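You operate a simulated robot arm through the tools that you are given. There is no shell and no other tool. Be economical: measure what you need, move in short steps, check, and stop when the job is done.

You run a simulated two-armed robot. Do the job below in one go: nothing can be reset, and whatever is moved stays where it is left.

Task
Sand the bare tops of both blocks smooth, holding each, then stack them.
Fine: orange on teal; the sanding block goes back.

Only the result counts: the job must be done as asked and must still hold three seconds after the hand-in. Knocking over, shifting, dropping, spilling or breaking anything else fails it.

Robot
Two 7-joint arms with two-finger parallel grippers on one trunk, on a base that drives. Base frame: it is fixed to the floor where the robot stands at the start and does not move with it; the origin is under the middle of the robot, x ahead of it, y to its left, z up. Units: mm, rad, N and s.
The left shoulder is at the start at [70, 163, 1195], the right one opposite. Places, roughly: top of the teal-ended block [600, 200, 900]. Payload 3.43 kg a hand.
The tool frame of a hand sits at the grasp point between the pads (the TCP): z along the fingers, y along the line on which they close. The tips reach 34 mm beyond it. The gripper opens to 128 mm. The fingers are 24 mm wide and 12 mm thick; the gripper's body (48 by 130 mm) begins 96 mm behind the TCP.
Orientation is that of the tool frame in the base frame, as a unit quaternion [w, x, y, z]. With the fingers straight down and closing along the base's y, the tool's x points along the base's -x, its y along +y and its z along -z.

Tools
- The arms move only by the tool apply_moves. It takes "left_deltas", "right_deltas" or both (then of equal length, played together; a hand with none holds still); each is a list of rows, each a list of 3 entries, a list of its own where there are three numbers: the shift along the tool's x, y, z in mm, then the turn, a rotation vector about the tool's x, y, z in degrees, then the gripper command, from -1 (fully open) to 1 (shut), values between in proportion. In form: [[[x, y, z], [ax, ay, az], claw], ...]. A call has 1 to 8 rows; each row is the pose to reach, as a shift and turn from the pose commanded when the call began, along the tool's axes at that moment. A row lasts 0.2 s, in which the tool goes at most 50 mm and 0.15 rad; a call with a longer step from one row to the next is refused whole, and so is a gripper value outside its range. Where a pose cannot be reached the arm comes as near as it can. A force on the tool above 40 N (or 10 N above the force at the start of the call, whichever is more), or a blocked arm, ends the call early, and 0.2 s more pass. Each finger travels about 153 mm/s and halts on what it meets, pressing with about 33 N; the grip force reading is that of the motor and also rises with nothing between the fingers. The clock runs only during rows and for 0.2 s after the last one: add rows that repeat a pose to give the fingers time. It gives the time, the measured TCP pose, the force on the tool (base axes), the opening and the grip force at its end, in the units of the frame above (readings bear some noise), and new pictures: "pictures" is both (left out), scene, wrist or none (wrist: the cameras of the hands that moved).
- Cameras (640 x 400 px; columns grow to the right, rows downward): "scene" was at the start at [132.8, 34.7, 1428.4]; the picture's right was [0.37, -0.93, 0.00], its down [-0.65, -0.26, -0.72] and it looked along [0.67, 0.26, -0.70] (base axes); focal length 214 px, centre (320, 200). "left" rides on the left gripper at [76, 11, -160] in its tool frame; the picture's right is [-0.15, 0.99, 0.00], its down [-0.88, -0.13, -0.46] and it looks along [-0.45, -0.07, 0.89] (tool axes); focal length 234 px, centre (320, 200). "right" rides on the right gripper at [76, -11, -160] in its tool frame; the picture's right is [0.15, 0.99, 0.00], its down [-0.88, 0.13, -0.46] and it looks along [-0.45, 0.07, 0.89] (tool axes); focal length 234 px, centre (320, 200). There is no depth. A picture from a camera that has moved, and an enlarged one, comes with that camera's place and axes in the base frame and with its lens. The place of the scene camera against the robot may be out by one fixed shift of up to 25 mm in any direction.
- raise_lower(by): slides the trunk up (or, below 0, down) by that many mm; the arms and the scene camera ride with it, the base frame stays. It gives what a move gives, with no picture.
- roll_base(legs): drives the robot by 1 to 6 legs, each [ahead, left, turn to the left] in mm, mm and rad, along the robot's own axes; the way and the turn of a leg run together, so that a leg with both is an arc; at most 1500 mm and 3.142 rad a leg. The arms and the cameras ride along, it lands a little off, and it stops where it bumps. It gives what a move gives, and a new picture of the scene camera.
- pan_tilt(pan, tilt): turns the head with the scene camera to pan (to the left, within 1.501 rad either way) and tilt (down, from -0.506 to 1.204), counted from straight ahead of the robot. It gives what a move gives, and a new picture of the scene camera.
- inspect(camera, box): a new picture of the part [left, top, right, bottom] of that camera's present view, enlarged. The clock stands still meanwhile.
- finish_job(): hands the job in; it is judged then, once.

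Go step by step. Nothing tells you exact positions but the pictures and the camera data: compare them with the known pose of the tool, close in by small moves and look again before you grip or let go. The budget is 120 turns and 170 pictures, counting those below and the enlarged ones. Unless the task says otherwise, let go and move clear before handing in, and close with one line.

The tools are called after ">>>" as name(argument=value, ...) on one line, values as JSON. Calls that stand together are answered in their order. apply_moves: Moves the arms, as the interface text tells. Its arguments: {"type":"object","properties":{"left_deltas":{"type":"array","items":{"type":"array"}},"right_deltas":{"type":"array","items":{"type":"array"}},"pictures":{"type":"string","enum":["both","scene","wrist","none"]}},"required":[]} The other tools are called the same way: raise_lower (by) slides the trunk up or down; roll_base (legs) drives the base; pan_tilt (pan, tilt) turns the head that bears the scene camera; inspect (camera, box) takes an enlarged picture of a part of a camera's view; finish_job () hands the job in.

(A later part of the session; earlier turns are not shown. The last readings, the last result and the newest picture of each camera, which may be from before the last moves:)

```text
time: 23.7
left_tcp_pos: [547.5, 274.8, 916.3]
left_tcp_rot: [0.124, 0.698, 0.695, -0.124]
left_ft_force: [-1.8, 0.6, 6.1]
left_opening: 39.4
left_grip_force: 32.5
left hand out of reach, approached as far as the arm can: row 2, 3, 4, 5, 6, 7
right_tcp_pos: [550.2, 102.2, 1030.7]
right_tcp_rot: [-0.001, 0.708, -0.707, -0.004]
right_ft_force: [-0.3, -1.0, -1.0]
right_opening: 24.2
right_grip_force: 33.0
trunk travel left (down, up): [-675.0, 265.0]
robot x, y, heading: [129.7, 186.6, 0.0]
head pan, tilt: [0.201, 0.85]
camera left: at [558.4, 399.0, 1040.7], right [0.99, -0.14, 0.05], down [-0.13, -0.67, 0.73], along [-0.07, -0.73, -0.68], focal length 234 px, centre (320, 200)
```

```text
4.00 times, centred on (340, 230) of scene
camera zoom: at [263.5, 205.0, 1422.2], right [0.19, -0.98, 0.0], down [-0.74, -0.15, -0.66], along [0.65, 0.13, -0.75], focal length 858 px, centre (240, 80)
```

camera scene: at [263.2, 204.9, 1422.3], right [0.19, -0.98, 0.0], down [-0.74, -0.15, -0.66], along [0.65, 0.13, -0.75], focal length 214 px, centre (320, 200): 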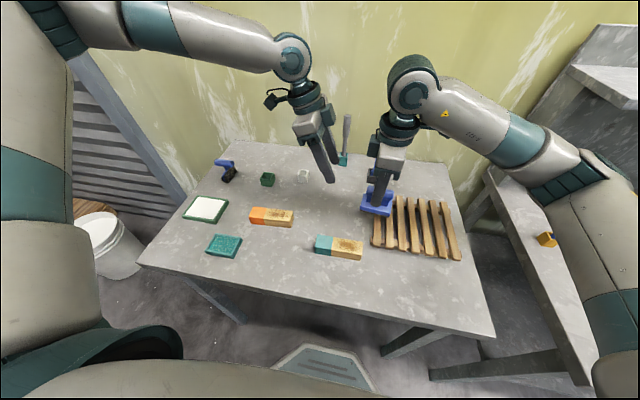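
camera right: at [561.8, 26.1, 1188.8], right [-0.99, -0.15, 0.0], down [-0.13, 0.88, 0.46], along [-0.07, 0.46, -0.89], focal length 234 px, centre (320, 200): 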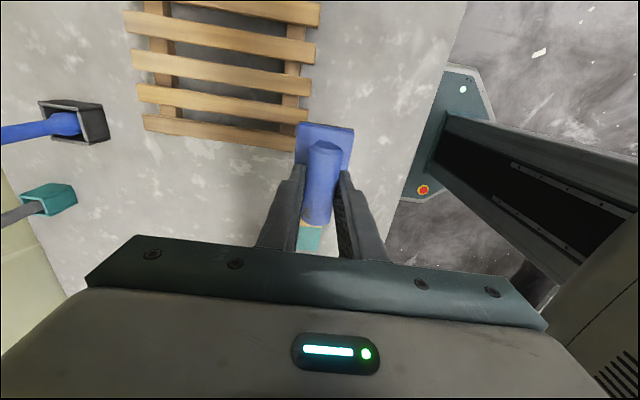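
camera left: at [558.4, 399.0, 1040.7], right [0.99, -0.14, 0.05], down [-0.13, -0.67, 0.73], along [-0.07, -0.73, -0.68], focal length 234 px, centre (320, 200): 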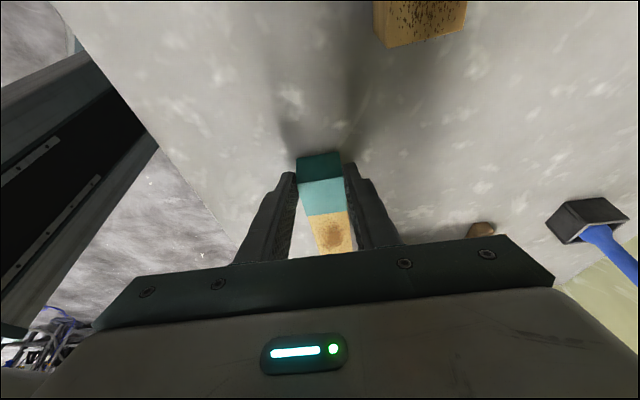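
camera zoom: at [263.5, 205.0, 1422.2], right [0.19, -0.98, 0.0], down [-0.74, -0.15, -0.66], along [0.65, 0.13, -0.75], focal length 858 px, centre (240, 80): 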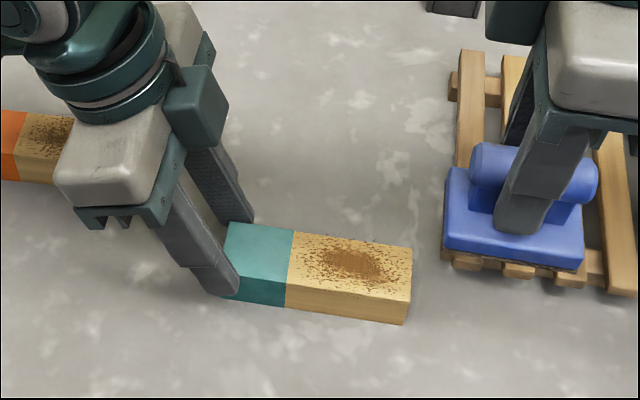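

The left arm is now too folded to get down with the lean, so the grip is only at the corner. I'll release, lift, and back the base off 45 mm as a compromise.

>>> apply_moves(left_deltas=[[[0, 0, 0], [0, 0, 0], 0.3], [[0, 0, 0], [0, 0, 0], 0], [[-10, 0, -28], [0, 0, 0], 0], [[-24, 0, -66], [0, 0, 0], 0]], pictures="none")

>>> roll_base(legs=[[-45, 0, 0]])

```text
time: 24.7
left_tcp_pos: [548.9, 271.0, 988.9]
left_tcp_rot: [0.122, 0.698, 0.694, -0.123]
left_ft_force: [0.0, -0.3, 0.4]
left_opening: 64.1
left_grip_force: 0.1
right_tcp_pos: [548.7, 102.8, 1031.2]
right_tcp_rot: [-0.002, 0.707, -0.707, -0.003]
right_ft_force: [-0.1, 0.8, -1.0]
right_opening: 24.1
right_grip_force: 33.3
trunk travel left (down, up): [-675.0, 265.0]
robot x, y, heading: [131.3, 185.6, -0.001]
head pan, tilt: [0.201, 0.85]
```

```text
time: 25.6
left_tcp_pos: [507.3, 272.0, 987.5]
left_tcp_rot: [0.122, 0.698, 0.694, -0.124]
left_ft_force: [-0.1, -0.2, -0.2]
left_opening: 64.3
left_grip_force: 0.1
right_tcp_pos: [508.3, 102.0, 1031.1]
right_tcp_rot: [-0.001, 0.707, -0.707, -0.004]
right_ft_force: [0.1, -0.6, -0.8]
right_opening: 24.1
right_grip_force: 32.9
trunk travel left (down, up): [-675.0, 265.0]
robot x, y, heading: [84.8, 185.3, -0.012]
head pan, tilt: [0.201, 0.85]
camera scene: at [223.3, 205.4, 1421.7], right [0.19, -0.98, 0.0], down [-0.74, -0.14, -0.66], along [0.65, 0.13, -0.75], focal length 214 px, centre (320, 200)
```

scene: 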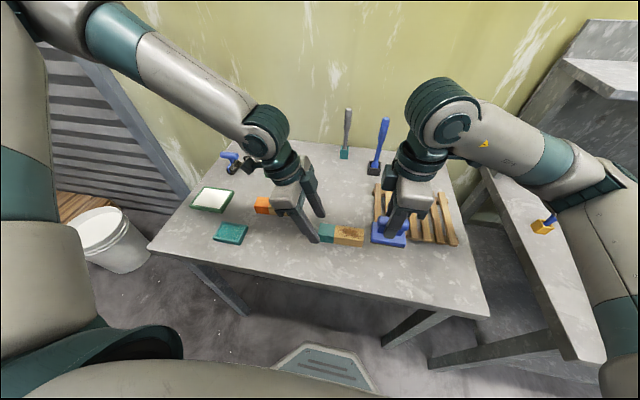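

Now approaching again from this base position.

>>> apply_moves(right_deltas=[[[0, -14, 0], [0, 0, 0], 1], [[0, -28, 0], [0, 0, 0], 1], [[0, -42, 0], [0, 0, 0], 1], [[0, -42, 0], [0, 0, 0], 1]], left_deltas=[[[-12, 20, 4], [0, 0, 0], 0], [[-12, 42, 4], [0, 0, 0], 0], [[-5, 42, 24], [0, 0, 0], 0], [[2, 42, 44], [0, 0, 0], 0]], pictures="wrist")

```text
time: 26.6
left_tcp_pos: [548.6, 260.3, 945.7]
left_tcp_rot: [0.122, 0.699, 0.694, -0.123]
left_ft_force: [0.4, -0.2, -0.6]
left_opening: 64.0
left_grip_force: 0.1
right_tcp_pos: [541.6, 101.3, 1030.7]
right_tcp_rot: [0.0, -0.707, 0.708, 0.004]
right_ft_force: [-0.2, 0.7, -1.0]
right_opening: 24.1
right_grip_force: 33.5
right hand out of reach, approached as far as the arm can: row 3, 4
trunk travel left (down, up): [-675.0, 265.0]
robot x, y, heading: [84.9, 187.9, -0.007]
head pan, tilt: [0.201, 0.85]
camera right: at [552.2, 25.4, 1188.9], right [-0.99, -0.15, 0.0], down [-0.13, 0.88, 0.46], along [-0.07, 0.46, -0.89], focal length 234 px, centre (320, 200)
camera left: at [561.4, 384.8, 1069.9], right [0.99, -0.14, 0.05], down [-0.13, -0.67, 0.73], along [-0.07, -0.73, -0.68], focal length 234 px, centre (320, 200)
```

right: 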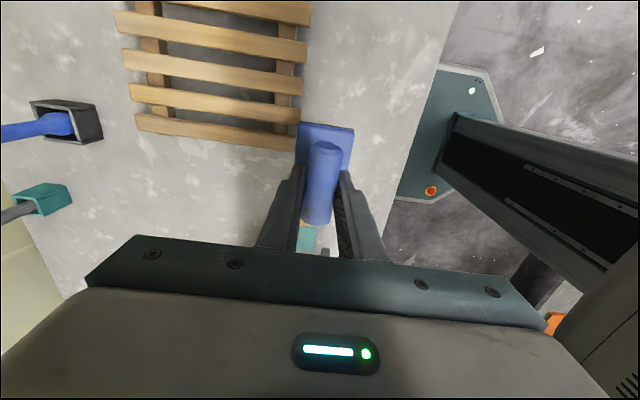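
left: 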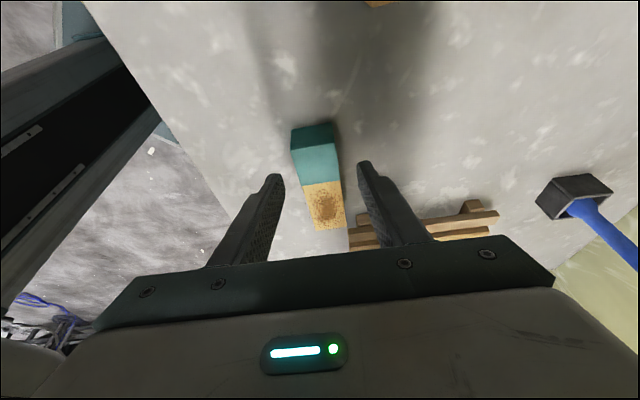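

The right arm's limit ties x to yaw, so I'll unwind the yaw by 6° and move over the bare part while the left hand goes down to grip.

>>> apply_moves(right_deltas=[[[-5, 0, 0], [0, 0, 3], 1], [[-10, -4, 0], [0, 0, 6], 1], [[-35, -8, 0], [0, 0, 6], 1], [[-56, -8, 0], [0, 0, 6], 1], [[-77, -8, 0], [0, 0, 6], 1]], left_deltas=[[[6, 1, 18], [0, 0, 0], 0], [[15, 1, 40.5], [0, 0, 0], 0], [[15, 1, 40.5], [0, 0, 0], 0.4], [[15, 1, 40.5], [0, 0, 0], 1], [[15, 1, 40.5], [0, 0, 0], 1]], pictures="wrist")

>>> inspect(camera="scene", box=[260, 160, 420, 260])

```text
time: 27.8
left_tcp_pos: [545.5, 276.4, 916.7]
left_tcp_rot: [0.123, 0.699, 0.694, -0.124]
left_ft_force: [0.4, 1.2, 3.8]
left_opening: 39.1
left_grip_force: 32.9
left hand out of reach, approached as far as the arm can: row 1, 2, 3, 4, 5
right_tcp_pos: [551.1, 182.2, 1032.2]
right_tcp_rot: [0.002, -0.669, 0.743, 0.003]
right_ft_force: [0.0, -0.2, -1.2]
right_opening: 24.0
right_grip_force: 33.3
trunk travel left (down, up): [-675.0, 265.0]
robot x, y, heading: [89.0, 184.6, -0.009]
head pan, tilt: [0.201, 0.85]
camera right: at [553.3, 104.3, 1192.0], right [-1.0, -0.04, 0.0], down [-0.04, 0.89, 0.46], along [-0.02, 0.46, -0.89], focal length 234 px, centre (320, 200)
camera left: at [557.8, 402.3, 1039.6], right [0.99, -0.14, 0.05], down [-0.14, -0.67, 0.73], along [-0.07, -0.73, -0.68], focal length 234 px, centre (320, 200)
```

right: 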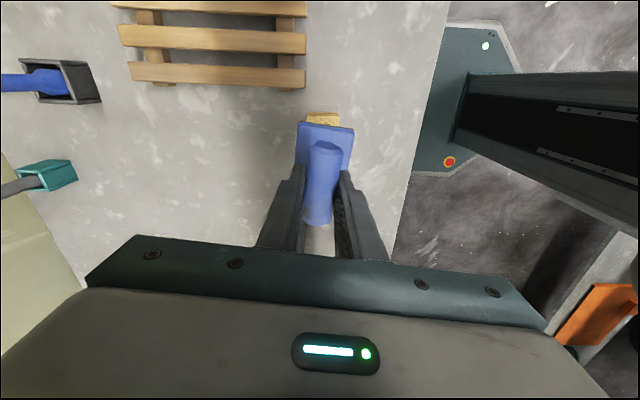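
left: 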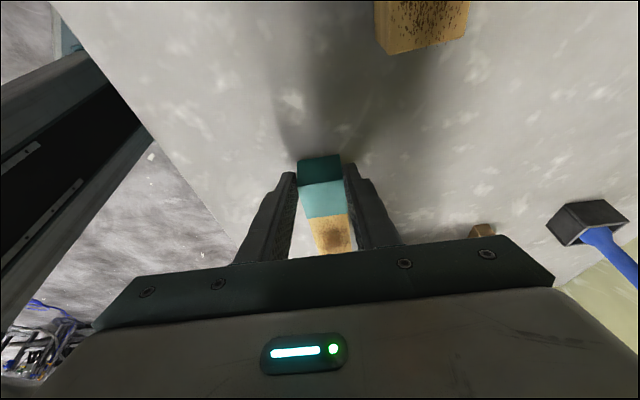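

```text
4.00 times, centred on (340, 210) of scene
camera zoom: at [220.8, 206.4, 1422.1], right [0.19, -0.98, 0.0], down [-0.74, -0.14, -0.66], along [0.65, 0.13, -0.75], focal length 858 px, centre (240, 160)
```

zoom: 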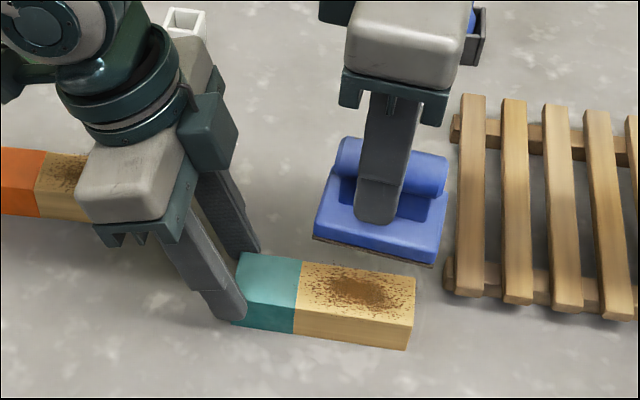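

With the lean the left wrist needs a larger lateral offset, while the right still has margin. I'll release and shift the base 75 mm to the right.

>>> apply_moves(left_deltas=[[[0, 0, 0], [0, 0, 0], 0.3], [[0, 0, 0], [0, 0, 0], 0], [[-10, 0, -28], [0, 0, 0], 0], [[-24, 0, -66], [0, 0, 0], 0]], pictures="none")

>>> roll_base(legs=[[0, -75, 0]])

```text
time: 28.8
left_tcp_pos: [546.1, 277.9, 983.5]
left_tcp_rot: [0.123, 0.699, 0.694, -0.123]
left_ft_force: [-0.2, -0.2, 0.0]
left_opening: 63.9
left_grip_force: 0.0
right_tcp_pos: [550.2, 181.3, 1034.3]
right_tcp_rot: [0.001, -0.67, 0.743, 0.003]
right_ft_force: [-0.1, 0.7, -1.4]
right_opening: 24.3
right_grip_force: 33.1
trunk travel left (down, up): [-675.0, 265.0]
robot x, y, heading: [88.5, 185.0, -0.006]
head pan, tilt: [0.201, 0.85]
```

```text
time: 29.8
left_tcp_pos: [545.6, 204.2, 982.6]
left_tcp_rot: [0.123, 0.698, 0.694, -0.123]
left_ft_force: [0.0, 0.0, 0.2]
left_opening: 63.8
left_grip_force: 0.1
right_tcp_pos: [550.7, 109.4, 1033.8]
right_tcp_rot: [0.001, -0.67, 0.743, 0.003]
right_ft_force: [0.1, -0.3, -0.9]
right_opening: 23.9
right_grip_force: 33.3
trunk travel left (down, up): [-675.0, 265.0]
robot x, y, heading: [82.6, 111.5, -0.007]
head pan, tilt: [0.201, 0.85]
camera scene: at [220.0, 132.6, 1422.1], right [0.19, -0.98, 0.0], down [-0.74, -0.15, -0.66], along [0.65, 0.13, -0.75], focal length 214 px, centre (320, 200)
```

scene: 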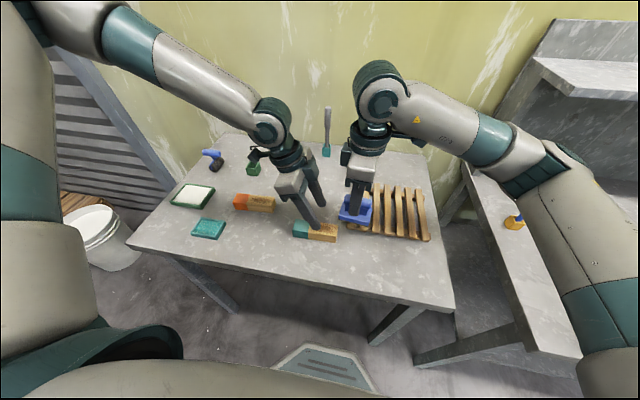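

Now re-approach: left to the teal end and down, right over the bare part.

>>> apply_moves(left_deltas=[[[26, 2, -9], [0, 0, 0], 0], [[52, 4, -19], [0, 0, 0], 0], [[65, 4, 17], [0, 0, 0], 0], [[79, 4, 57], [0, 0, 0], 0], [[79, 4, 57], [0, 0, 0], 0.5], [[79, 4, 57], [0, 0, 0], 1], [[79, 4, 57], [0, 0, 0], 1]], right_deltas=[[[0, 0, 0], [0, 0, 0], 1], [[0, 0, 0], [0, 0, 0], 1], [[-20, 0, 0], [0, 0, 0], 1], [[-40, 0, 0], [0, 0, 0], 1], [[-60, 4, 0], [0, 0, 0], 1], [[-69, 8, 0], [0, 0, 0], 1], [[-69, 8, 0], [0, 0, 0], 1]], pictures="wrist")

>>> inspect(camera="scene", box=[240, 160, 400, 260])

```text
time: 31.4
left_tcp_pos: [550.4, 258.0, 901.7]
left_tcp_rot: [0.123, 0.698, 0.694, -0.122]
left_ft_force: [-0.1, 0.2, 0.3]
left_opening: 39.4
left_grip_force: 32.9
right_tcp_pos: [548.5, 179.2, 1032.0]
right_tcp_rot: [0.001, -0.669, 0.743, 0.003]
right_ft_force: [-0.2, 0.2, -1.1]
right_opening: 24.0
right_grip_force: 33.6
trunk travel left (down, up): [-675.0, 265.0]
robot x, y, heading: [84.5, 115.8, -0.005]
head pan, tilt: [0.201, 0.85]
camera right: at [550.7, 100.4, 1190.4], right [-1.0, -0.04, 0.0], down [-0.04, 0.89, 0.46], along [-0.02, 0.46, -0.89], focal length 234 px, centre (320, 200)
camera left: at [562.5, 383.5, 1025.5], right [0.99, -0.14, 0.05], down [-0.13, -0.67, 0.73], along [-0.07, -0.73, -0.68], focal length 234 px, centre (320, 200)
```

right: 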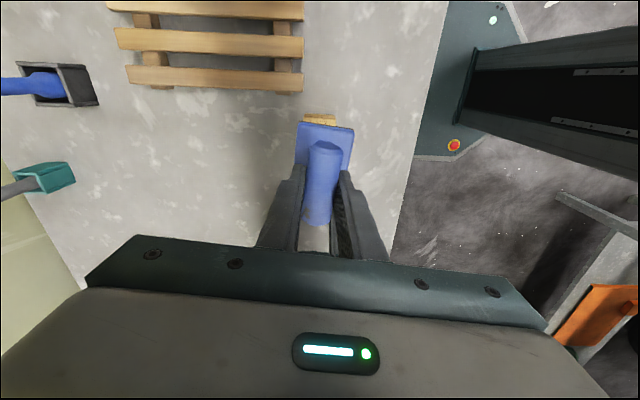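
left: 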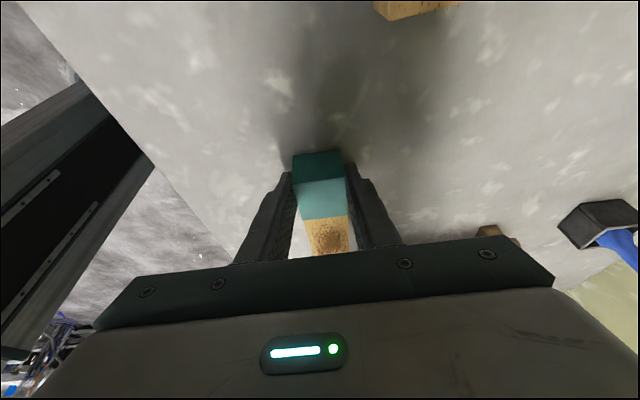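

```text
4.00 times, centred on (320, 210) of scene
camera zoom: at [220.3, 132.3, 1422.1], right [0.19, -0.98, 0.0], down [-0.74, -0.15, -0.66], along [0.65, 0.13, -0.75], focal length 858 px, centre (320, 160)
```

zoom: 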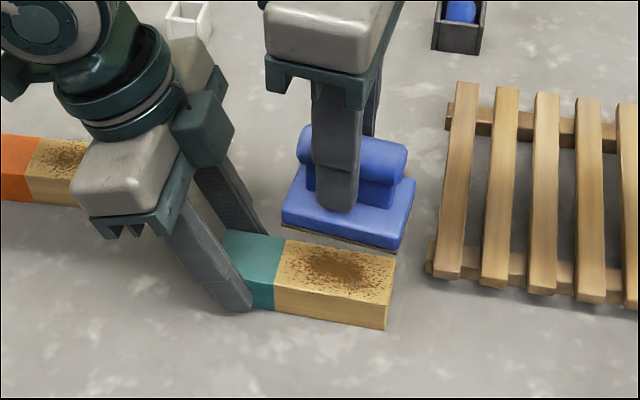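

Both well placed. Lowering the sanding block to contact.

>>> apply_moves(right_deltas=[[[0, 0, 25], [0, 0, 0], 1], [[0, 0, 50], [0, 0, 0], 1], [[0, 0, 62], [0, 0, 0], 1], [[0, 0, 68], [0, 0, 0], 1], [[0, 0, 71], [0, 0, 0], 1]], pictures="none")

>>> inspect(camera="scene", box=[240, 160, 400, 260])

```text
time: 32.6
left_tcp_pos: [551.2, 258.2, 901.2]
left_tcp_rot: [0.122, 0.698, 0.695, -0.123]
left_ft_force: [0.1, -0.6, -1.0]
left_opening: 39.2
left_grip_force: 33.2
right_tcp_pos: [548.8, 179.4, 962.3]
right_tcp_rot: [0.002, -0.669, 0.743, 0.004]
right_ft_force: [-0.7, 0.2, -0.8]
right_opening: 23.8
right_grip_force: 33.3
trunk travel left (down, up): [-675.0, 265.0]
robot x, y, heading: [86.7, 110.3, 0.002]
head pan, tilt: [0.201, 0.85]
```

```text
4.00 times, centred on (320, 210) of scene
camera zoom: at [220.2, 132.5, 1422.1], right [0.19, -0.98, 0.0], down [-0.74, -0.15, -0.66], along [0.65, 0.13, -0.75], focal length 858 px, centre (320, 160)
```

zoom: 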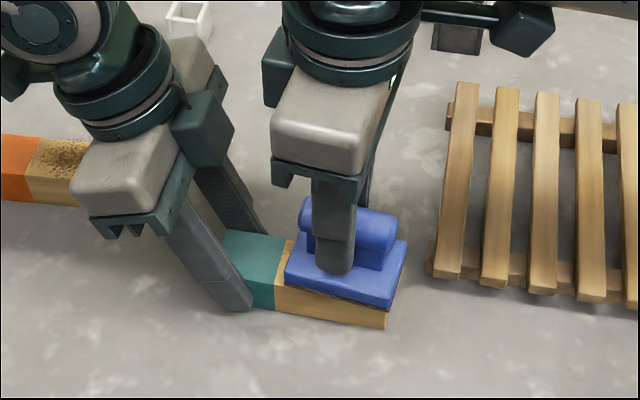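

Nearly touching; press gently a few more mm.

>>> apply_moves(right_deltas=[[[0, 0, 1.5], [0, 0, 0], 1], [[0, 0, 3], [0, 0, 0], 1], [[0, 0, 4], [0, 0, 0], 1], [[0, 0, 5], [0, 0, 0], 1]], pictures="none")

```text
time: 33.6
left_tcp_pos: [550.6, 258.2, 901.4]
left_tcp_rot: [0.123, 0.698, 0.695, -0.123]
left_ft_force: [0.4, 0.8, 0.8]
left_opening: 39.1
left_grip_force: 32.6
right_tcp_pos: [549.4, 178.6, 959.8]
right_tcp_rot: [0.0, -0.669, 0.743, 0.003]
right_ft_force: [0.0, 0.5, -1.3]
right_opening: 24.2
right_grip_force: 33.3
trunk travel left (down, up): [-675.0, 265.0]
robot x, y, heading: [85.5, 109.9, -0.006]
head pan, tilt: [0.201, 0.85]
```

>>> apply_moves(right_deltas=[[[0, 0, 1.5], [0, 0, 0], 1], [[0, 0, 3], [0, 0, 0], 1], [[0, 0, 4.5], [0, 0, 0], 1], [[0, 0, 6], [0, 0, 0], 1]], pictures="wrist")

>>> inspect(camera="scene", box=[270, 180, 370, 242])

```text
time: 34.5
left_tcp_pos: [549.5, 257.9, 900.2]
left_tcp_rot: [0.122, 0.698, 0.695, -0.122]
left_ft_force: [-0.2, 3.0, 4.5]
left_opening: 39.1
left_grip_force: 33.4
right_tcp_pos: [549.8, 178.8, 957.2]
right_tcp_rot: [0.003, -0.67, 0.743, 0.004]
right_ft_force: [-2.6, -4.2, 9.5]
right_opening: 24.3
right_grip_force: 32.7
trunk travel left (down, up): [-675.0, 265.0]
robot x, y, heading: [88.5, 112.5, -0.008]
head pan, tilt: [0.201, 0.85]
stopped in row 4 (right hand): the force on the tool passed its limit (the readings are from after the stop); the commanded pose is now the measured one
camera right: at [551.3, 100.5, 1115.3], right [-1.0, -0.04, 0.0], down [-0.04, 0.89, 0.46], along [-0.02, 0.46, -0.89], focal length 234 px, centre (320, 200)
```

right: 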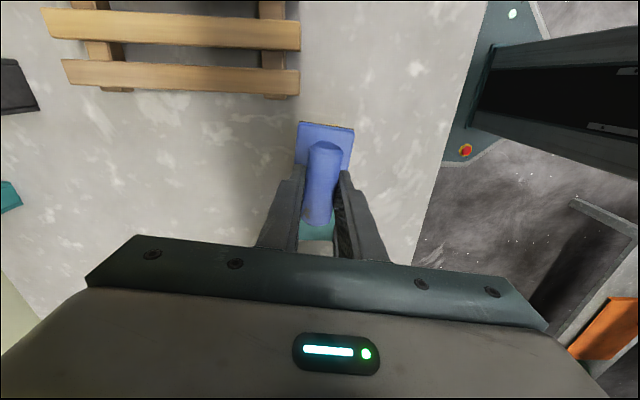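

```text
6.40 times, centred on (320, 211) of scene
camera zoom: at [218.8, 132.4, 1422.4], right [0.19, -0.98, 0.0], down [-0.74, -0.15, -0.66], along [0.65, 0.13, -0.75], focal length 1373 px, centre (320, 130)
```

zoom: 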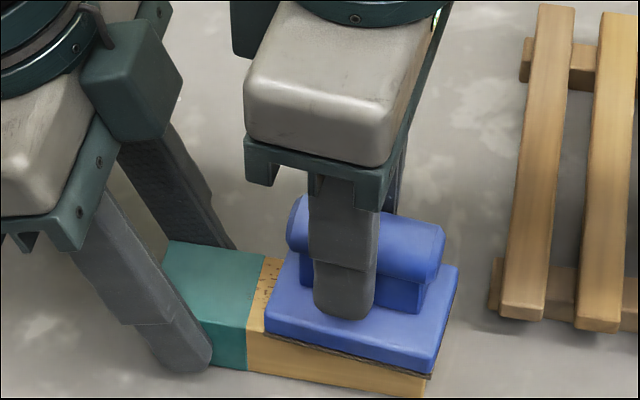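

Contact made at TCP z≈957. Now stroke along the grain with light pressure.

>>> apply_moves(right_deltas=[[[-8, 0, 1], [0, 0, 0], 1], [[-16, 0, 1], [0, 0, 0], 1], [[-4, 0, 1], [0, 0, 0], 1], [[8, 0, 1], [0, 0, 0], 1], [[18, 0, 1], [0, 0, 0], 1], [[8, 0, 1], [0, 0, 0], 1], [[-4, 0, 1], [0, 0, 0], 1], [[-16, 0, 1], [0, 0, 0], 1]], pictures="none")

>>> apply_moves(right_deltas=[[[12, 0, 0.5], [0, 0, 0], 1], [[24, 0, 0.5], [0, 0, 0], 1], [[34, 0, 0.5], [0, 0, 0], 1], [[24, 0, 0.5], [0, 0, 0], 1], [[12, 0, 0.5], [0, 0, 0], 1], [[0, 0, 0.5], [0, 0, 0], 1], [[12, 0, 0.5], [0, 0, 0], 1], [[34, 0, 0.5], [0, 0, 0], 1]], pictures="none")

>>> inspect(camera="scene", box=[270, 180, 370, 242])

```text
time: 36.0
left_tcp_pos: [549.6, 260.9, 901.5]
left_tcp_rot: [0.121, 0.697, 0.696, -0.121]
left_ft_force: [-1.4, -0.7, 6.7]
left_opening: 39.5
left_grip_force: 33.2
right_tcp_pos: [548.2, 167.2, 956.0]
right_tcp_rot: [0.0, -0.669, 0.744, -0.001]
right_ft_force: [-3.5, -6.1, 14.3]
right_opening: 24.1
right_grip_force: 33.0
trunk travel left (down, up): [-675.0, 265.0]
robot x, y, heading: [86.0, 109.4, -0.008]
head pan, tilt: [0.201, 0.85]
stopped in row 7 (right hand): the force on the tool passed its limit (the readings are from after the stop); the commanded pose is now the measured one
```

```text
time: 37.8
left_tcp_pos: [550.7, 260.1, 900.4]
left_tcp_rot: [0.121, 0.698, 0.696, -0.12]
left_ft_force: [-2.1, -7.5, 8.3]
left_opening: 39.1
left_grip_force: 32.7
right_tcp_pos: [545.2, 135.7, 954.6]
right_tcp_rot: [0.001, -0.67, 0.742, 0.001]
right_ft_force: [2.3, 11.1, 20.9]
right_opening: 24.3
right_grip_force: 33.2
trunk travel left (down, up): [-675.0, 265.0]
robot x, y, heading: [84.6, 114.2, -0.009]
head pan, tilt: [0.201, 0.85]
```

```text
6.40 times, centred on (320, 211) of scene
camera zoom: at [217.6, 131.8, 1422.4], right [0.19, -0.98, 0.0], down [-0.74, -0.14, -0.66], along [0.65, 0.13, -0.75], focal length 1373 px, centre (320, 130)
```

zoom: 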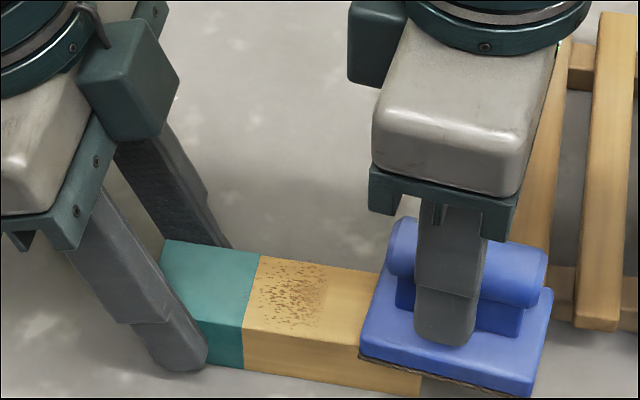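

Sanding works: the outer half is smooth. Now strokes nearer the teal boundary.

>>> apply_moves(right_deltas=[[[-20, 0, -0.5], [0, 0, 0], 1], [[-40, 0, -0.5], [0, 0, 0], 1], [[-52, 0, -0.5], [0, 0, 0], 1], [[-60, 0, -0.5], [0, 0, 0], 1], [[-66, 0, -0.5], [0, 0, 0], 1], [[-56, 0, -0.5], [0, 0, 0], 1], [[-46, 0, -0.5], [0, 0, 0], 1], [[-36, 0, -0.5], [0, 0, 0], 1]], pictures="none")

>>> apply_moves(right_deltas=[[[-12, 0, 0], [0, 0, 0], 1], [[-22, 0, 0], [0, 0, 0], 1], [[-30, 0, 0], [0, 0, 0], 1], [[-20, 0, 0], [0, 0, 0], 1], [[-10, 0, 0], [0, 0, 0], 1], [[10, 0, 0], [0, 0, 0], 1], [[30, 0, 0], [0, 0, 0], 1], [[38, 0, 0], [0, 0, 0], 1]], pictures="none")

>>> inspect(camera="scene", box=[270, 180, 370, 242])

```text
time: 38.5
left_tcp_pos: [549.8, 261.1, 899.9]
left_tcp_rot: [0.118, 0.698, 0.697, -0.118]
left_ft_force: [-3.8, 4.2, 15.4]
left_opening: 39.2
left_grip_force: 32.7
right_tcp_pos: [548.6, 171.5, 955.9]
right_tcp_rot: [-0.001, -0.669, 0.744, -0.002]
right_ft_force: [-0.5, -2.0, 8.5]
right_opening: 24.3
right_grip_force: 33.5
trunk travel left (down, up): [-675.0, 265.0]
robot x, y, heading: [87.6, 113.1, -0.012]
head pan, tilt: [0.201, 0.85]
stopped in row 3 (right hand): the force on the tool passed its limit (the readings are from after the stop); the commanded pose is now the measured one
```

```text
time: 40.3
left_tcp_pos: [550.3, 262.0, 900.8]
left_tcp_rot: [0.119, 0.698, 0.696, -0.118]
left_ft_force: [-3.9, -0.4, 23.0]
left_opening: 39.0
left_grip_force: 33.1
right_tcp_pos: [543.5, 134.5, 958.4]
right_tcp_rot: [-0.002, -0.668, 0.744, -0.003]
right_ft_force: [-0.3, 1.0, -0.2]
right_opening: 24.3
right_grip_force: 32.4
trunk travel left (down, up): [-675.0, 265.0]
robot x, y, heading: [88.8, 112.9, -0.011]
head pan, tilt: [0.201, 0.85]
```

```text
6.40 times, centred on (320, 211) of scene
camera zoom: at [217.5, 130.9, 1422.4], right [0.19, -0.98, 0.0], down [-0.74, -0.14, -0.66], along [0.65, 0.13, -0.75], focal length 1373 px, centre (320, 130)
```

zoom: 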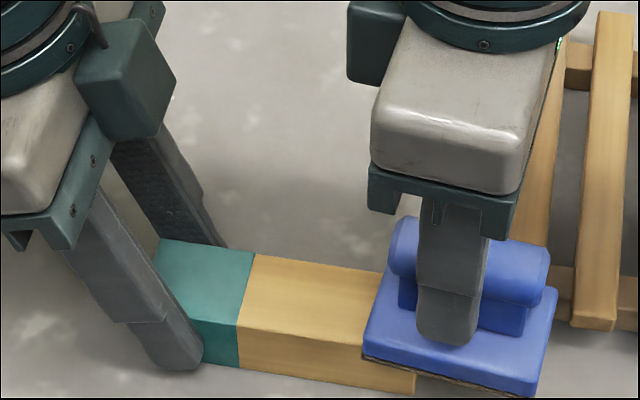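

The visible part is smooth. I'll lift the sanding block and check the rest.

>>> apply_moves(right_deltas=[[[0, 0, -20], [0, 0, 0], 1], [[15, 0, -50], [0, 0, 0], 1], [[30, 0, -70], [0, 0, 0], 1]], pictures="none")

>>> inspect(camera="scene", box=[270, 180, 370, 242])

```text
time: 41.1
left_tcp_pos: [551.7, 260.5, 900.1]
left_tcp_rot: [0.118, 0.698, 0.697, -0.118]
left_ft_force: [-2.5, -2.3, 24.0]
left_opening: 39.2
left_grip_force: 32.9
right_tcp_pos: [541.7, 104.8, 1029.0]
right_tcp_rot: [-0.001, -0.668, 0.744, -0.003]
right_ft_force: [-0.6, 0.3, -0.9]
right_opening: 23.8
right_grip_force: 33.2
trunk travel left (down, up): [-675.0, 265.0]
robot x, y, heading: [84.5, 110.0, -0.009]
head pan, tilt: [0.201, 0.85]
```

```text
6.40 times, centred on (320, 211) of scene
camera zoom: at [217.6, 130.7, 1422.4], right [0.19, -0.98, 0.0], down [-0.74, -0.14, -0.66], along [0.65, 0.13, -0.75], focal length 1373 px, centre (320, 130)
```

zoom: 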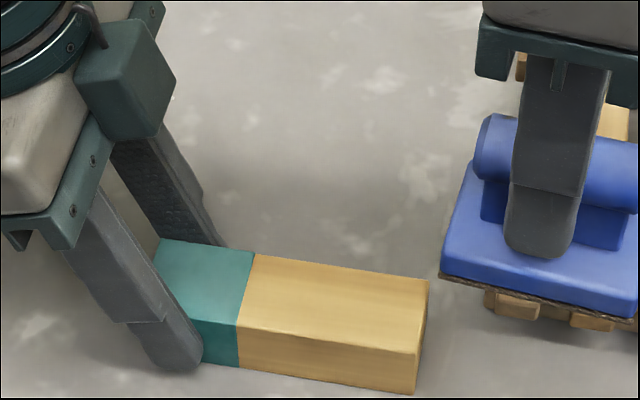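

The teal block's bare top is smooth. I'll release it, raise the left hand, and drive so the orange block (≈(607, 414)) sits at the same relative place.

>>> apply_moves(left_deltas=[[[0, 0, 0], [0, 0, 0], 0.3], [[0, 0, 0], [0, 0, 0], 0], [[-10, 0, -28], [0, 0, 0], 0], [[-26, 0, -70], [0, 0, 0], 0], [[-41, 0, -112], [0, 0, 0], 0], [[-55, 0, -150], [0, 0, 0], 0]], right_deltas=[[[0, 0, 0], [0, 0, 0], 1], [[0, 0, 0], [0, 0, 0], 1], [[0, 0, -10], [0, 0, 0], 1], [[0, 0, -20], [0, 0, 0], 1], [[0, 0, -20], [0, 0, 0], 1], [[0, 0, -20], [0, 0, 0], 1]], pictures="wrist")

>>> roll_base(legs=[[55, 205, 0]])

```text
time: 42.5
left_tcp_pos: [552.2, 258.7, 1061.5]
left_tcp_rot: [0.117, 0.698, 0.696, -0.119]
left_ft_force: [-0.3, -0.3, -0.1]
left_opening: 64.0
left_grip_force: 0.1
right_tcp_pos: [541.7, 104.9, 1046.3]
right_tcp_rot: [-0.003, -0.668, 0.744, -0.001]
right_ft_force: [-0.1, 0.1, -0.3]
right_opening: 23.9
right_grip_force: 33.1
trunk travel left (down, up): [-675.0, 265.0]
robot x, y, heading: [84.4, 114.4, -0.009]
head pan, tilt: [0.201, 0.85]
camera right: at [543.8, 29.1, 1205.5], right [-1.0, -0.04, 0.0], down [-0.04, 0.89, 0.45], along [-0.02, 0.45, -0.89], focal length 234 px, centre (320, 200)
camera left: at [564.4, 383.2, 1187.4], right [0.99, -0.14, 0.05], down [-0.13, -0.68, 0.72], along [-0.07, -0.72, -0.69], focal length 234 px, centre (320, 200)
```

right: 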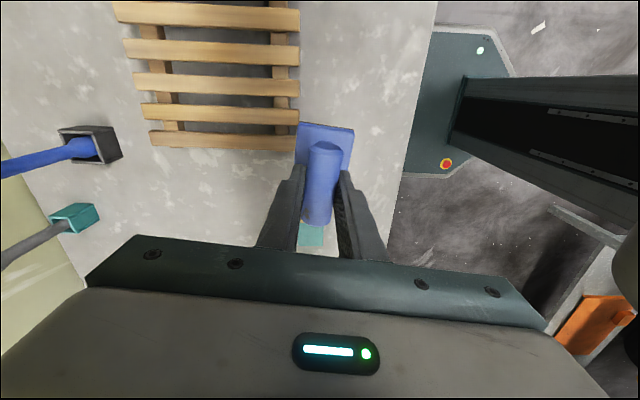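
left: 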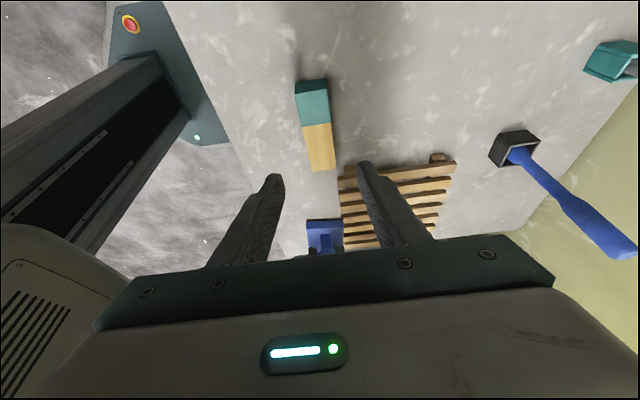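

```text
time: 44.1
left_tcp_pos: [610.9, 462.2, 1061.4]
left_tcp_rot: [0.117, 0.698, 0.696, -0.118]
left_ft_force: [0.0, 0.0, -0.4]
left_opening: 64.2
left_grip_force: 0.1
right_tcp_pos: [597.7, 307.7, 1045.3]
right_tcp_rot: [-0.002, -0.669, 0.743, -0.002]
right_ft_force: [0.6, -0.3, -0.8]
right_opening: 23.9
right_grip_force: 33.0
trunk travel left (down, up): [-675.0, 265.0]
robot x, y, heading: [144.2, 314.3, -0.007]
head pan, tilt: [0.201, 0.85]
camera scene: at [276.6, 333.2, 1422.1], right [0.19, -0.98, 0.0], down [-0.74, -0.14, -0.66], along [0.65, 0.13, -0.75], focal length 214 px, centre (320, 200)
```

scene: 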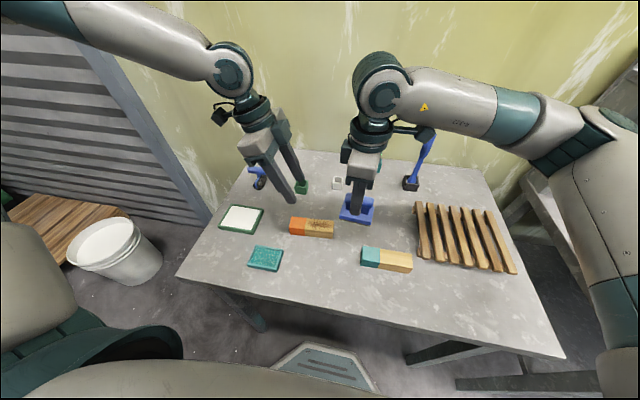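

Looking from the left wrist camera for the orange block's exact place.

>>> inspect(camera="left", box=[200, 50, 440, 200])

>>> inspect(camera="scene", box=[230, 160, 390, 260])

```text
2.67 times, centred on (320, 125) of left
camera zoom: at [621.9, 585.3, 1186.8], right [0.99, -0.14, 0.05], down [-0.13, -0.68, 0.72], along [-0.07, -0.72, -0.69], focal length 624 px, centre (320, 400)
```

zoom: 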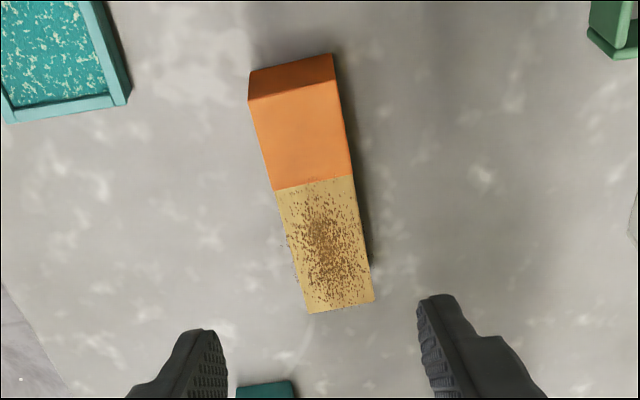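

```text
4.00 times, centred on (310, 210) of scene
camera zoom: at [276.6, 333.2, 1422.1], right [0.19, -0.98, 0.0], down [-0.74, -0.14, -0.66], along [0.65, 0.13, -0.75], focal length 858 px, centre (360, 160)
```

zoom: 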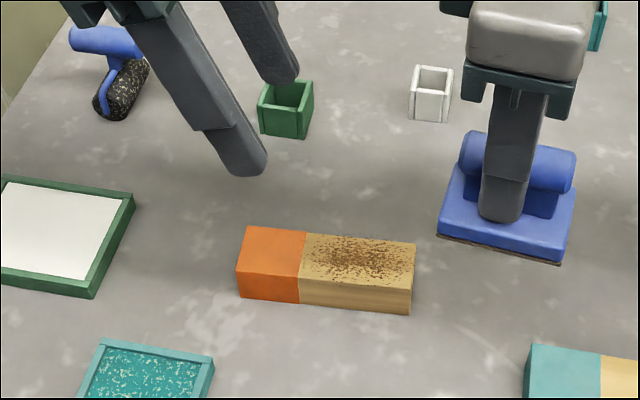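

The orange block lies with its orange end at y≈435–480, bare part y≈355–435, centre x≈611, yawed ~3.6°. Left goes down over the orange end with matching yaw and grips.

>>> apply_moves(left_deltas=[[[14, -1, 30], [-0.6, 0, -1.7], 0], [[28, -1.5, 60], [-1.2, 0, -3.4], 0], [[42, -1.5, 91], [-1.2, 0, -3.4], 0], [[55, -1.5, 128], [-1.2, 0, -3.4], 0], [[62, -1.5, 147], [-1.2, 0, -3.4], 0]], right_deltas=[[[0, 0, 0], [0, 0, 0], 1], [[0, 0, 0], [0, 0, 0], 1], [[-25, -2, 0], [0, 0, 0], 1], [[-55, -4, 0], [0, 0, 0], 1], [[-83, -6, 0], [0, 0, 0], 1]], pictures="wrist")

>>> inspect(camera="scene", box=[230, 160, 390, 260])

```text
time: 45.3
left_tcp_pos: [610.1, 474.1, 901.5]
left_tcp_rot: [0.122, 0.676, 0.717, -0.115]
left_ft_force: [0.1, 0.2, 0.6]
left_opening: 63.9
left_grip_force: 0.1
right_tcp_pos: [615.4, 390.9, 1043.2]
right_tcp_rot: [-0.003, -0.668, 0.744, -0.002]
right_ft_force: [0.0, 0.5, -0.5]
right_opening: 24.2
right_grip_force: 32.7
trunk travel left (down, up): [-675.0, 265.0]
robot x, y, heading: [141.7, 314.6, -0.005]
head pan, tilt: [0.201, 0.85]
camera right: at [617.0, 314.8, 1202.8], right [-1.0, -0.04, 0.0], down [-0.04, 0.89, 0.45], along [-0.02, 0.45, -0.89], focal length 234 px, centre (320, 200)
camera left: at [613.5, 598.3, 1025.3], right [1.0, -0.08, 0.05], down [-0.09, -0.69, 0.72], along [-0.02, -0.72, -0.69], focal length 234 px, centre (320, 200)
```

right: 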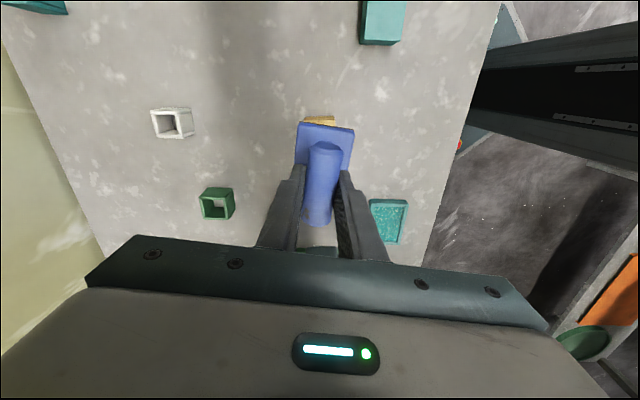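
left: 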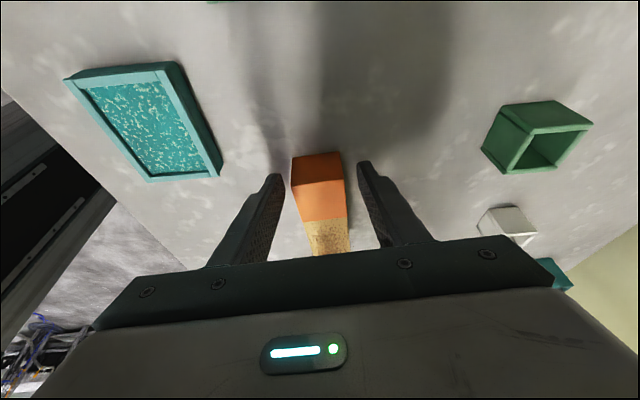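

```text
4.00 times, centred on (310, 210) of scene
camera zoom: at [277.1, 335.2, 1422.1], right [0.19, -0.98, 0.0], down [-0.74, -0.14, -0.66], along [0.65, 0.13, -0.75], focal length 858 px, centre (360, 160)
```

zoom: 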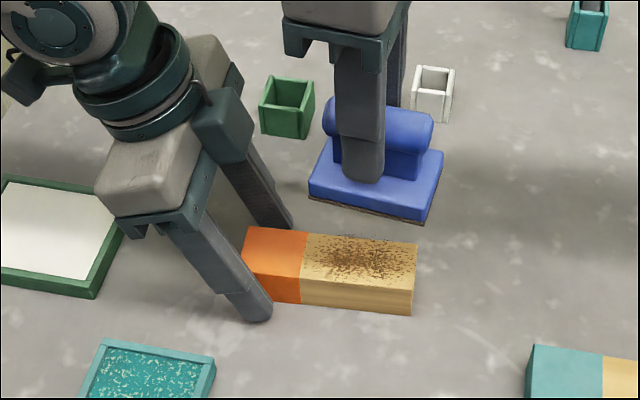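

Straddled well. Closing the left while lowering the sanding block to just above the wood.

>>> apply_moves(left_deltas=[[[0, 0, 0], [0, 0, 0], 0.3], [[0, 0, 0], [0, 0, 0], 0.6], [[0, 0, 0], [0, 0, 0], 1], [[0, 0, 0], [0, 0, 0], 1], [[0, 0, 0], [0, 0, 0], 1]], right_deltas=[[[0, 0, 20], [0, 0, 0], 1], [[0, 0, 40], [0, 0, 0], 1], [[0, 0, 60], [0, 0, 0], 1], [[0, 0, 74], [0, 0, 0], 1], [[0, 0, 80], [0, 0, 0], 1]], pictures="none")

>>> apply_moves(right_deltas=[[[0, 0, 2], [0, 0, 0], 1], [[0, 0, 3.5], [0, 0, 0], 1], [[0, 0, 5], [0, 0, 0], 1], [[0, 0, 6.5], [0, 0, 0], 1], [[0, 0, 8], [0, 0, 0], 1]], pictures="none")

>>> inspect(camera="scene", box=[230, 160, 390, 260])

```text
time: 46.5
left_tcp_pos: [609.5, 473.7, 900.2]
left_tcp_rot: [0.121, 0.675, 0.718, -0.115]
left_ft_force: [-0.2, 0.3, 0.5]
left_opening: 39.4
left_grip_force: 33.1
right_tcp_pos: [613.5, 390.5, 964.4]
right_tcp_rot: [-0.001, -0.669, 0.743, -0.002]
right_ft_force: [0.2, -0.1, -1.1]
right_opening: 23.9
right_grip_force: 32.8
trunk travel left (down, up): [-675.0, 265.0]
robot x, y, heading: [141.3, 313.5, -0.008]
head pan, tilt: [0.201, 0.85]
```

```text
time: 47.7
left_tcp_pos: [609.3, 473.3, 900.4]
left_tcp_rot: [0.121, 0.674, 0.719, -0.115]
left_ft_force: [-0.2, 0.0, -0.1]
left_opening: 39.2
left_grip_force: 32.9
right_tcp_pos: [614.5, 388.5, 956.3]
right_tcp_rot: [-0.003, -0.669, 0.743, -0.001]
right_ft_force: [0.3, 0.8, -0.6]
right_opening: 23.9
right_grip_force: 32.9
trunk travel left (down, up): [-675.0, 265.0]
robot x, y, heading: [141.4, 313.0, -0.009]
head pan, tilt: [0.201, 0.85]
```

```text
4.00 times, centred on (310, 210) of scene
camera zoom: at [276.8, 333.6, 1422.1], right [0.19, -0.98, 0.0], down [-0.74, -0.14, -0.66], along [0.65, 0.13, -0.75], focal length 858 px, centre (360, 160)
```

zoom: 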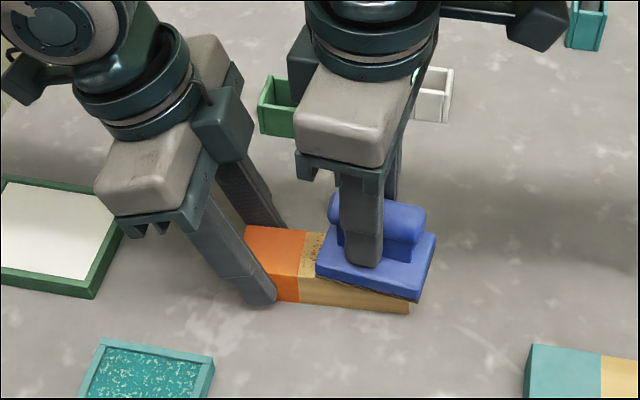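

>>> apply_moves(right_deltas=[[[0, 0, 1], [0, 0, 0], 1], [[0, 0, 2], [0, 0, 0], 1], [[0, 0, 3], [0, 0, 0], 1], [[0, 0, 4], [0, 0, 0], 1]], pictures="none")

```text
time: 48.7
left_tcp_pos: [608.9, 474.0, 900.6]
left_tcp_rot: [0.12, 0.675, 0.719, -0.114]
left_ft_force: [5.1, -1.8, -17.1]
left_opening: 39.3
left_grip_force: 32.8
right_tcp_pos: [614.2, 387.2, 955.4]
right_tcp_rot: [0.0, -0.668, 0.744, -0.002]
right_ft_force: [-0.7, -0.9, 37.8]
right_opening: 23.7
right_grip_force: 32.5
trunk travel left (down, up): [-675.0, 265.0]
robot x, y, heading: [142.4, 317.3, -0.005]
head pan, tilt: [0.201, 0.85]
```

Contact (38 N). Easing the pressure slightly and stroking along the block's axis.

>>> apply_moves(right_deltas=[[[0, 0, -2], [0, 0, 0], 1], [[-9, 1.5, -2], [0, 0, 0], 1], [[-18, 3, -2], [0, 0, 0], 1], [[-8, 1.3, -2], [0, 0, 0], 1], [[2, -0.3, -2], [0, 0, 0], 1], [[14, -2.3, -2], [0, 0, 0], 1], [[26, -4.3, -2], [0, 0, 0], 1], [[36, -6, -2], [0, 0, 0], 1]], pictures="none")

>>> inspect(camera="scene", box=[260, 180, 360, 242])

```text
time: 49.3
left_tcp_pos: [607.3, 475.3, 899.6]
left_tcp_rot: [0.12, 0.675, 0.719, -0.113]
left_ft_force: [-0.8, -0.7, 6.0]
left_opening: 39.4
left_grip_force: 33.0
right_tcp_pos: [613.7, 390.9, 956.3]
right_tcp_rot: [-0.006, -0.667, 0.745, -0.006]
right_ft_force: [-1.5, -4.7, 8.8]
right_opening: 24.2
right_grip_force: 32.7
trunk travel left (down, up): [-675.0, 265.0]
robot x, y, heading: [141.4, 316.8, -0.009]
head pan, tilt: [0.201, 0.85]
stopped in row 3 (right hand): the force on the tool passed its limit (the readings are from after the stop); the commanded pose is now the measured one
```

```text
6.40 times, centred on (310, 211) of scene
camera zoom: at [274.9, 332.7, 1422.3], right [0.19, -0.98, 0.0], down [-0.74, -0.14, -0.66], along [0.65, 0.13, -0.75], focal length 1373 px, centre (384, 130)
```

zoom: 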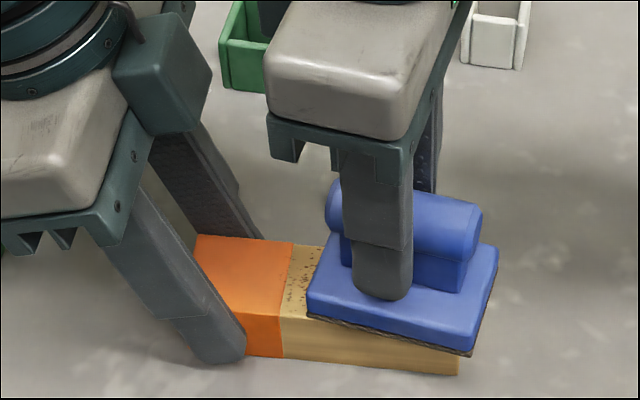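

>>> apply_moves(right_deltas=[[[12, -2, 0.5], [0, 0, 0], 1], [[24, -4, 0.5], [0, 0, 0], 1], [[36, -6, 0.5], [0, 0, 0], 1], [[24, -4, 0], [0, 0, 0], 1], [[12, -2, 0], [0, 0, 0], 1], [[0, 0, 0], [0, 0, 0], 1], [[-8, 1.3, 0], [0, 0, 0], 1], [[-16, 2.6, 0], [0, 0, 0], 1]], pictures="none")

>>> inspect(camera="scene", box=[260, 180, 360, 242])

```text
time: 51.1
left_tcp_pos: [607.9, 475.3, 901.0]
left_tcp_rot: [0.119, 0.674, 0.72, -0.112]
left_ft_force: [0.1, 14.9, 12.0]
left_opening: 39.5
left_grip_force: 32.2
right_tcp_pos: [612.5, 406.8, 954.8]
right_tcp_rot: [-0.006, -0.667, 0.745, -0.006]
right_ft_force: [-0.4, -13.5, 16.6]
right_opening: 23.9
right_grip_force: 32.7
trunk travel left (down, up): [-675.0, 265.0]
robot x, y, heading: [145.6, 315.6, -0.009]
head pan, tilt: [0.201, 0.85]
```

```text
6.40 times, centred on (310, 211) of scene
camera zoom: at [274.1, 333.1, 1422.3], right [0.19, -0.98, 0.0], down [-0.74, -0.14, -0.66], along [0.65, 0.13, -0.75], focal length 1373 px, centre (384, 130)
```

zoom: 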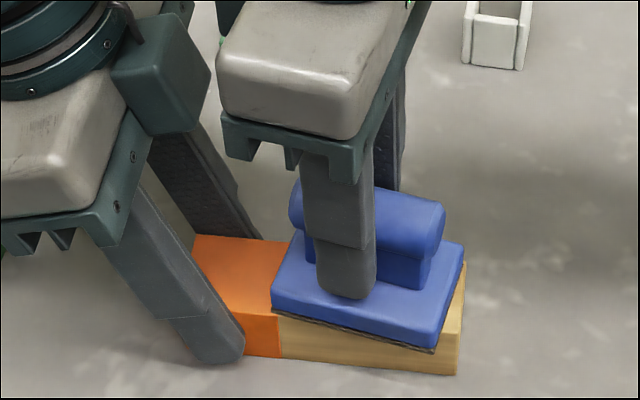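

Good strokes. A second pass, then lift to look.

>>> apply_moves(right_deltas=[[[12, -2, 0], [0, 0, 0], 1], [[24, -4, 0], [0, 0, 0], 1], [[36, -6, 0], [0, 0, 0], 1], [[48, -8, 0], [0, 0, 0], 1], [[36, -6, 0], [0, 0, 0], 1], [[24, -4, 0], [0, 0, 0], 1], [[12, -2, 0], [0, 0, 0], 1], [[2, 0, 0], [0, 0, 0], 1]], pictures="none")

>>> apply_moves(right_deltas=[[[15, -2, 0], [0, 0, 0], 1], [[35, -6, 0], [0, 0, 0], 1], [[50, -8, 0], [0, 0, 0], 1], [[60, -10, -15], [0, 0, 0], 1], [[80, -13, -50], [0, 0, 0], 1], [[100, -13, -80], [0, 0, 0], 1]], pictures="none")

>>> inspect(camera="scene", box=[260, 180, 360, 242])

```text
time: 52.9
left_tcp_pos: [609.7, 474.8, 900.2]
left_tcp_rot: [0.12, 0.675, 0.719, -0.112]
left_ft_force: [-2.5, -2.6, 13.1]
left_opening: 39.4
left_grip_force: 33.0
right_tcp_pos: [612.1, 405.7, 954.4]
right_tcp_rot: [-0.005, -0.667, 0.745, -0.006]
right_ft_force: [-0.2, 0.6, -0.6]
right_opening: 24.1
right_grip_force: 33.0
trunk travel left (down, up): [-675.0, 265.0]
robot x, y, heading: [145.2, 314.6, -0.006]
head pan, tilt: [0.201, 0.85]
```

```text
time: 54.3
left_tcp_pos: [610.8, 474.5, 900.4]
left_tcp_rot: [0.119, 0.676, 0.719, -0.112]
left_ft_force: [-0.6, -3.6, 13.9]
left_opening: 39.3
left_grip_force: 32.4
right_tcp_pos: [615.7, 306.0, 1037.4]
right_tcp_rot: [-0.005, -0.667, 0.745, -0.006]
right_ft_force: [0.6, -0.7, -0.7]
right_opening: 24.1
right_grip_force: 33.4
trunk travel left (down, up): [-675.0, 265.0]
robot x, y, heading: [143.1, 311.3, -0.015]
head pan, tilt: [0.201, 0.85]
```

```text
6.40 times, centred on (310, 211) of scene
camera zoom: at [275.3, 332.5, 1422.2], right [0.19, -0.98, 0.0], down [-0.74, -0.14, -0.66], along [0.65, 0.13, -0.75], focal length 1373 px, centre (384, 130)
```

zoom: 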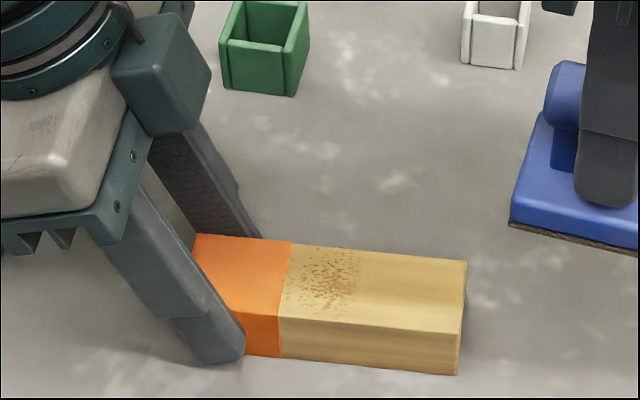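

The outer half is smooth; a speckled strip by the orange boundary remains. Going back for firmer strokes there.

>>> apply_moves(right_deltas=[[[-40, 5, 10], [0, 0, 0], 1], [[-80, 11, 15], [0, 0, 0], 1], [[-90, 11.4, 45], [0, 0, 0], 1], [[-90, 11.4, 70], [0, 0, 0], 1], [[-90, 11.4, 78], [0, 0, 0], 1], [[-90, 11.4, 81], [0, 0, 0], 1], [[-90, 11.4, 83], [0, 0, 0], 1]], pictures="none")

```text
time: 55.9
left_tcp_pos: [608.4, 474.8, 899.8]
left_tcp_rot: [0.119, 0.674, 0.72, -0.112]
left_ft_force: [5.9, -1.2, 2.4]
left_opening: 39.3
left_grip_force: 32.8
right_tcp_pos: [614.6, 395.8, 953.6]
right_tcp_rot: [-0.004, -0.667, 0.745, -0.006]
right_ft_force: [-5.0, -2.7, 21.1]
right_opening: 24.3
right_grip_force: 32.3
trunk travel left (down, up): [-675.0, 265.0]
robot x, y, heading: [142.9, 314.0, -0.011]
head pan, tilt: [0.201, 0.85]
```

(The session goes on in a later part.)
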